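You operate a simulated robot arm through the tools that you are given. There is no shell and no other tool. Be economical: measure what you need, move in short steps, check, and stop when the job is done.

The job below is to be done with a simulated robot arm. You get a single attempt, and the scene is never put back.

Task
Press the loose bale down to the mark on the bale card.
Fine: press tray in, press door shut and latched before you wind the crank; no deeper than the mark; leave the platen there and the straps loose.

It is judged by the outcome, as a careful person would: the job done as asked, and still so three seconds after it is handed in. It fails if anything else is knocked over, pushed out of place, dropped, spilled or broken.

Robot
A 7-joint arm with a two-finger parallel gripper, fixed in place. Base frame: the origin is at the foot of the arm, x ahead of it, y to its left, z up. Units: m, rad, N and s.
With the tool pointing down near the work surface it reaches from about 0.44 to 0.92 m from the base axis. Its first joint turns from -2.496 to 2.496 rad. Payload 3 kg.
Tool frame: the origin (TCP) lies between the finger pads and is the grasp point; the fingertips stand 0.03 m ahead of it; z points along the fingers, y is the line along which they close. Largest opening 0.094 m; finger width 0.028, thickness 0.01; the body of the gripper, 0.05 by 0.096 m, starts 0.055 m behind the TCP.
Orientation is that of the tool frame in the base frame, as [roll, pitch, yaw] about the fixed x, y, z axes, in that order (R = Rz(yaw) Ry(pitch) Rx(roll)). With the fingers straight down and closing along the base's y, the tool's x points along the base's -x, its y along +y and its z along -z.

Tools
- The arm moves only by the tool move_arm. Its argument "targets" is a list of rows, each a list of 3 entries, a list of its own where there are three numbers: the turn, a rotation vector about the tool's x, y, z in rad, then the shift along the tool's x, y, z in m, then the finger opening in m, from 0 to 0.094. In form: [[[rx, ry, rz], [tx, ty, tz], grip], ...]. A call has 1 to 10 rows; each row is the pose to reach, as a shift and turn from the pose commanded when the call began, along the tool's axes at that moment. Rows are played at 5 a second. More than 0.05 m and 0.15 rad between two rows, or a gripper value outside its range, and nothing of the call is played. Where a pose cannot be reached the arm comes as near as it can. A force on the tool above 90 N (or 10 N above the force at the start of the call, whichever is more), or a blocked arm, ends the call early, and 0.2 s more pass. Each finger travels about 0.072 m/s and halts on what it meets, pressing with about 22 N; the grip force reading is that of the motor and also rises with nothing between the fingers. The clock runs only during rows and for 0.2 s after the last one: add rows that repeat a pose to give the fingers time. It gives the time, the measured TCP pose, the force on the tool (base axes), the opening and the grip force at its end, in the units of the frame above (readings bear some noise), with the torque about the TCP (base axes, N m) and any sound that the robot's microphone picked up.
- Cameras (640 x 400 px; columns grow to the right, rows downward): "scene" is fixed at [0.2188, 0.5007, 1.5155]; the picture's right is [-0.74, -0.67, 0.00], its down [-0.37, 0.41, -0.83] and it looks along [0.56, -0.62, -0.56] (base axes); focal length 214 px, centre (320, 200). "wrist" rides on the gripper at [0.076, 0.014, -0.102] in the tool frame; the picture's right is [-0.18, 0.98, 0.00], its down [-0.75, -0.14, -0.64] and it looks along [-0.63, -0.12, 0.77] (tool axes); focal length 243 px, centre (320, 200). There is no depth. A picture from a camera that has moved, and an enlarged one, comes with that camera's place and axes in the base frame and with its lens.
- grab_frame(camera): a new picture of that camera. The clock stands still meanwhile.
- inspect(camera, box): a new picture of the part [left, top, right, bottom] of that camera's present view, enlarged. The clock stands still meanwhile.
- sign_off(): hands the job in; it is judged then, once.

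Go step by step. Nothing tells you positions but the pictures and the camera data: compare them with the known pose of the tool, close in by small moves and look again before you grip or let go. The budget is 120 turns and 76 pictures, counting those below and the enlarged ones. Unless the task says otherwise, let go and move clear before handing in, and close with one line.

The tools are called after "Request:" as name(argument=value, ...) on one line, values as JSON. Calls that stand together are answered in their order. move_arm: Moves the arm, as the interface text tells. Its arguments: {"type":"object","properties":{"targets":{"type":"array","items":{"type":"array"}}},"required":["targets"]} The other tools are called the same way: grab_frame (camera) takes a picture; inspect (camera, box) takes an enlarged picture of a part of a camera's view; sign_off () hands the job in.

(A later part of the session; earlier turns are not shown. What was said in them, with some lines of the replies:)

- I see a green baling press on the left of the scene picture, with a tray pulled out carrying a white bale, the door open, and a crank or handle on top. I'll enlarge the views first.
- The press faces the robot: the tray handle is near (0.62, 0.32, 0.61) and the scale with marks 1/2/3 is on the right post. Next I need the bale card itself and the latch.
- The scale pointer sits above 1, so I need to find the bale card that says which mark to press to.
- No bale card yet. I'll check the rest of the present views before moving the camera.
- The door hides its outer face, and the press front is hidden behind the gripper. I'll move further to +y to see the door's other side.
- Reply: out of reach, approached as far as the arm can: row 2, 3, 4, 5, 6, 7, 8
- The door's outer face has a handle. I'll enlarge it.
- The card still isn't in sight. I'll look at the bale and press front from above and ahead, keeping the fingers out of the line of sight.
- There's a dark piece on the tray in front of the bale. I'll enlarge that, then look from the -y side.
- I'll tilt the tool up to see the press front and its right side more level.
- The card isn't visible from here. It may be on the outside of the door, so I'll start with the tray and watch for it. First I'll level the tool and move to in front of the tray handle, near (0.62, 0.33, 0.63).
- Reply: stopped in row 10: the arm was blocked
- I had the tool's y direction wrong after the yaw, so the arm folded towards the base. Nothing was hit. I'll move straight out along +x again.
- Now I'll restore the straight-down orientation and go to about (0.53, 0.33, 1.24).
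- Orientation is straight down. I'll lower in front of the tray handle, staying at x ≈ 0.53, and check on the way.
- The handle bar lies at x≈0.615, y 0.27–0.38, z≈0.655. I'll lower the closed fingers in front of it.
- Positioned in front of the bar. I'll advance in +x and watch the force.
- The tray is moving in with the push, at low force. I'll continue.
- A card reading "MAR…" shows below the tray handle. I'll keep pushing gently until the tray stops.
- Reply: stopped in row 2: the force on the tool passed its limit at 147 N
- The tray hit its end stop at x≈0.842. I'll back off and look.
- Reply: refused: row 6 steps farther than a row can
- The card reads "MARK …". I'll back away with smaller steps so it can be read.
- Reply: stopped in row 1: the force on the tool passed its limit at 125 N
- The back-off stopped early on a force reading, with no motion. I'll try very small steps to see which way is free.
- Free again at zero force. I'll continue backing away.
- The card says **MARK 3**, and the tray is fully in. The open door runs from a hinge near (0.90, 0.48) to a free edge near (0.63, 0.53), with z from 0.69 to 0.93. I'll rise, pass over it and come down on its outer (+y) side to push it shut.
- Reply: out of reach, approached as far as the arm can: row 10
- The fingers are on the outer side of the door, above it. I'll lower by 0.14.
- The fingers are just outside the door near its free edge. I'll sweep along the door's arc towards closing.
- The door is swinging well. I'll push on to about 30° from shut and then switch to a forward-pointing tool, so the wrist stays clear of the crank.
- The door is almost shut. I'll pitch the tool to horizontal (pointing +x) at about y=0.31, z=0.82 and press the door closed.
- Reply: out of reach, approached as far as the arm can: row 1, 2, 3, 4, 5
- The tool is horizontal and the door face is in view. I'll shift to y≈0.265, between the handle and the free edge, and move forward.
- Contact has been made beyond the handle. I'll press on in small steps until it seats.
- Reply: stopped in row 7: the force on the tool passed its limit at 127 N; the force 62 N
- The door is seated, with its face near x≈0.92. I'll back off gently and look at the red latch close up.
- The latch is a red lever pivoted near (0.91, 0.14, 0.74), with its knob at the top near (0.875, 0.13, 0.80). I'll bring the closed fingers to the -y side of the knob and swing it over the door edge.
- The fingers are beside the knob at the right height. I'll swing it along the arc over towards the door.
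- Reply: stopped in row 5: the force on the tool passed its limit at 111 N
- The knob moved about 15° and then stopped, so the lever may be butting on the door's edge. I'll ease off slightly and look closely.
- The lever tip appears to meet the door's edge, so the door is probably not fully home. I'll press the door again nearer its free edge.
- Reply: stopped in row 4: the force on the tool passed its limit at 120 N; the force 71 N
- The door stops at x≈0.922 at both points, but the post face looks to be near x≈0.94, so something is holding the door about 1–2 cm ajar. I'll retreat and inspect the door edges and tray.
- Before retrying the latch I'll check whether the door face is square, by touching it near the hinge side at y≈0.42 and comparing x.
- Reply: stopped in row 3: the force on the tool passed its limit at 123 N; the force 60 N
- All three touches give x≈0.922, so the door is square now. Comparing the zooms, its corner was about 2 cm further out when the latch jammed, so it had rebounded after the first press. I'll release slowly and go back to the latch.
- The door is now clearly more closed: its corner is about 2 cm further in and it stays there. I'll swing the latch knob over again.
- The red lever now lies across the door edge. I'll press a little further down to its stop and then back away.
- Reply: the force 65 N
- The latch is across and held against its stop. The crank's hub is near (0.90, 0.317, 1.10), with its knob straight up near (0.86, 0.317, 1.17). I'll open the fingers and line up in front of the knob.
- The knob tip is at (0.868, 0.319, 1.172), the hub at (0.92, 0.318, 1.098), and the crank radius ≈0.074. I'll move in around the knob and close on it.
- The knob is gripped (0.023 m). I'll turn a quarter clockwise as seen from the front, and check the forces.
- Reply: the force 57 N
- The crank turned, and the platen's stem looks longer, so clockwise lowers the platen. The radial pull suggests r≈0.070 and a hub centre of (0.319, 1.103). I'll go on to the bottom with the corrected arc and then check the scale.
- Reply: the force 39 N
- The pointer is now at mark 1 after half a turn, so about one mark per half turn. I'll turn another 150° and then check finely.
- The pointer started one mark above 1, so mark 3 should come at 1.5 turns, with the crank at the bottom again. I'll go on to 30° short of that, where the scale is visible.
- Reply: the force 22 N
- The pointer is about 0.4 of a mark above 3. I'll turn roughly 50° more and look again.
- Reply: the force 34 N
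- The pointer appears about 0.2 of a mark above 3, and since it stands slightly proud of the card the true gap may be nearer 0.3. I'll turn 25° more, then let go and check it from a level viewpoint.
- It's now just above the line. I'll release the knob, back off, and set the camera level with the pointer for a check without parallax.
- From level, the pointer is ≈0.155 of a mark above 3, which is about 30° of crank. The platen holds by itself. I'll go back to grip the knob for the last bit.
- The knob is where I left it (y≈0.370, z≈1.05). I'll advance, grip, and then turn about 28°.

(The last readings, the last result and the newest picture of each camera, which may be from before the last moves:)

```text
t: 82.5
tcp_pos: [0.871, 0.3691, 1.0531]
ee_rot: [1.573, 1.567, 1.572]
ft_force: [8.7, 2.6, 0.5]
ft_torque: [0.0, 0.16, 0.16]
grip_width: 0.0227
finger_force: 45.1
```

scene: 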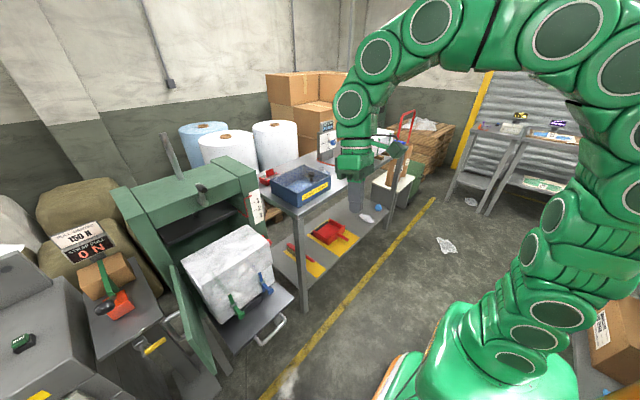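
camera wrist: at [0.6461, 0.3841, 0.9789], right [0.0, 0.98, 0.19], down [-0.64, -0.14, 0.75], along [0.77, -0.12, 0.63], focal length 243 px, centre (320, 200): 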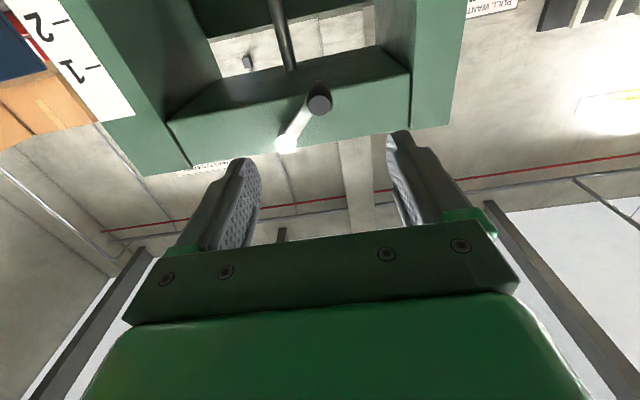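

Request:
move_arm(targets=[[[0, 0, 0], [-0.0084, 0.0071, 0], 0.0], [[0, 0, 0], [-0.0188, 0.0134, 0], 0.0], [[0, 0, 0], [-0.029, 0.0174, 0], 0.0], [[0, 0, 0], [-0.029, 0.0174, 0], 0.0]])

Request:
move_arm(targets=[[[0, 0, 0], [0, 0, 0], 0.05], [[0, 0, 0], [0, 0, 0], 0.06], [[0, 0, 0], [0, 0, -0.03], 0.06], [[0, 0, 0], [0, 0, -0.07], 0.06], [[0, 0.1, 0], [0.01, -0.03, -0.1], 0.04], [[0, 0.2, 0], [0.04, -0.06, -0.12], 0.0], [[0, 0.3, 0], [0.075, -0.09, -0.14], 0.0], [[0, 0.4, 0], [0.11, -0.12, -0.15], 0.0], [[0, 0.4, 0], [0.145, -0.15, -0.15], 0.0], [[0, 0.4, 0], [0.145, -0.18, -0.15], 0.0]])

Request:
inspect(camera="wrist", box=[200, 80, 320, 180])

```text
t: 83.5
tcp_pos: [0.8701, 0.387, 1.0808]
ee_rot: [1.747, 1.566, 1.745]
ft_force: [37.7, 9.2, -6.4]
ft_torque: [0.01, -0.23, 0.18]
grip_width: 0.0228
finger_force: 44.5
```

```text
refused: row 7 steps farther than a row can; nothing moved
```

```text
4.00 times, centred on (260, 130) of wrist
camera zoom: at [0.7661, 0.4014, 1.0048], right [0.0, 0.98, 0.19], down [-0.64, -0.14, 0.75], along [0.77, -0.12, 0.63], focal length 970 px, centre (560, 480)
```

zoom: 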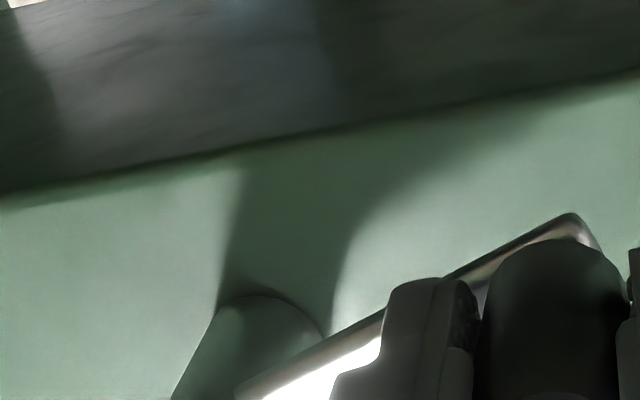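

The turn is done, but the retreat step was refused as too large. I'll release and move to the level viewpoint in smaller steps.

Request:
move_arm(targets=[[[0, 0, 0], [0, 0, 0], 0.05], [[0, 0, 0], [0, 0, 0], 0.06], [[0, 0, 0], [0, 0, -0.03], 0.06], [[0, 0, 0], [0, 0, -0.07], 0.06], [[0, 0.1, 0], [0.015, -0.03, -0.1], 0.04], [[0, 0.2, 0], [0.045, -0.06, -0.115], 0.0], [[0, 0.3, 0], [0.075, -0.09, -0.13], 0.0], [[0, 0.4, 0], [0.105, -0.12, -0.145], 0.0], [[0, 0.4, 0], [0.133, -0.15, -0.15], 0.0], [[0, 0.4, 0], [0.145, -0.18, -0.15], 0.0]])

Request:
inspect(camera="wrist", box=[200, 80, 320, 180])

```text
t: 85.7
tcp_pos: [0.7143, 0.2073, 0.9369]
ee_rot: [3.136, 1.17, 3.135]
ft_force: [-0.4, -1.2, -0.2]
ft_torque: [0.0, -0.01, 0.01]
grip_width: 0.0001
finger_force: 21.9
```

```text
4.00 times, centred on (260, 130) of wrist
camera zoom: at [0.5901, 0.2221, 0.9058], right [0.07, 0.98, 0.17], down [-0.3, -0.14, 0.94], along [0.95, -0.12, 0.28], focal length 970 px, centre (560, 480)
```

zoom: 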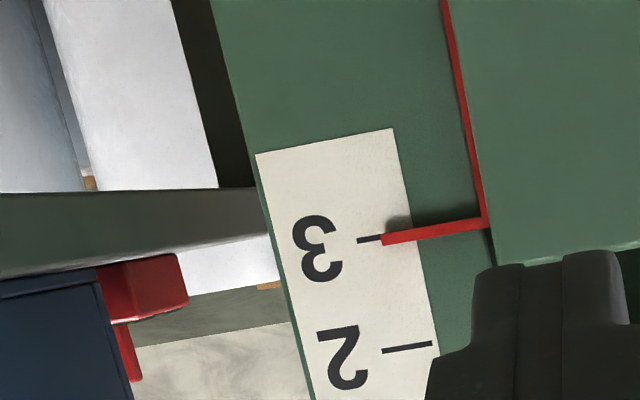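

The pointer now lies on the mark 3 line (within ~0.02 of a mark, not below it). I'll move clear and do one last overall check.

Request:
move_arm(targets=[[[0, 0, 0], [0.016, -0.015, -0.037], 0.0], [[0, 0, 0], [0.032, -0.03, -0.074], 0.0], [[0, 0, 0], [0.048, -0.045, -0.11], 0.0], [[0, 0, 0], [0.064, -0.06, -0.147], 0.0], [[0, 0, 0], [0.078, -0.08, -0.184], 0.0], [[0, 0, 0], [0.078, -0.12, -0.184], 0.0], [[0, 0, 0], [0.078, -0.16, -0.184], 0.0]])

Request:
inspect(camera="scene", box=[120, 120, 340, 340])

Request:
inspect(camera="scene", box=[200, 190, 300, 290])

```text
t: 87.3
tcp_pos: [0.6842, 0.1033, 0.9862]
ee_rot: [3.129, 1.168, -3.115]
ft_force: [2.6, -7.8, -0.4]
ft_torque: [0.2, 0.11, 0.56]
grip_width: 0.0
finger_force: 22.1
out of reach, approached as far as the arm can: row 2, 3, 4, 5, 6, 7
```

```text
1.82 times, centred on (230, 230) of scene
camera zoom: at [0.2188, 0.5007, 1.5155], right [-0.74, -0.67, 0.0], down [-0.37, 0.41, -0.83], along [0.56, -0.62, -0.56], focal length 390 px, centre (484, 146)
```

zoom: 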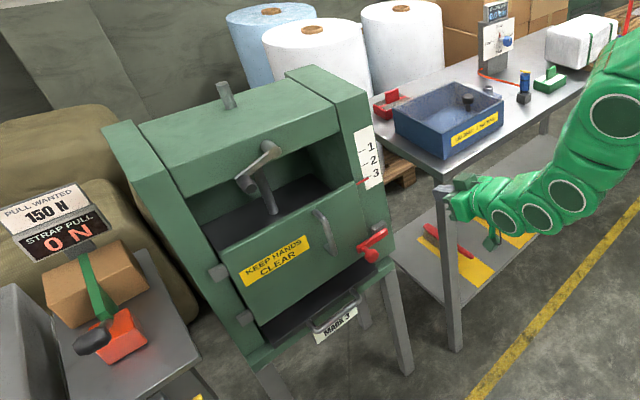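

```text
4.00 times, centred on (250, 240) of scene
camera zoom: at [0.2188, 0.5007, 1.5155], right [-0.74, -0.67, 0.0], down [-0.37, 0.41, -0.83], along [0.56, -0.62, -0.56], focal length 858 px, centre (600, 40)
```

zoom: 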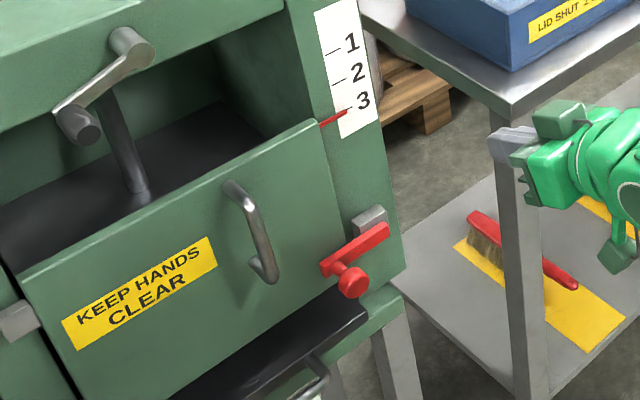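

The door is latched, the tray is in and the pointer is on 3. A small side force shows at the tool, so I'll shift up and away to be sure nothing is being touched.

Request:
move_arm(targets=[[[0, 0, 0], [-0.02, 0.015, -0.008], 0.0], [[0, 0, 0], [-0.04, 0.03, -0.016], 0.0], [[0, 0, 0], [-0.06, 0.04, -0.024], 0.0], [[0, 0, 0], [-0.06, 0.04, -0.024], 0.0]])

Request:
inspect(camera="scene", box=[120, 60, 640, 400])

```text
t: 88.3
tcp_pos: [0.6882, 0.1162, 1.0552]
ee_rot: [3.134, 1.172, 3.132]
ft_force: [0.9, -0.4, -0.6]
ft_torque: [0.0, -0.02, 0.03]
grip_width: 0.0
finger_force: 21.9
```

```text
1.18 times, centred on (380, 230) of scene
camera zoom: at [0.2188, 0.5007, 1.5155], right [-0.74, -0.67, 0.0], down [-0.37, 0.41, -0.83], along [0.56, -0.62, -0.56], focal length 252 px, centre (249, 165)
```

zoom: 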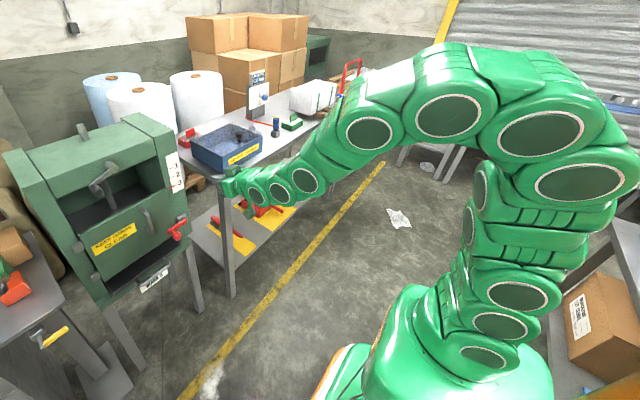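

The force is back to zero, the arm is clear and everything else stands where it was, so I'm handing in.

Request:
sign_off()

```text
The job is handed in.
```

The bale is pressed to mark 3, the mark on its card. The tray is in and the door was shut and latched before cranking; the platen stays at the mark and I left the straps alone.
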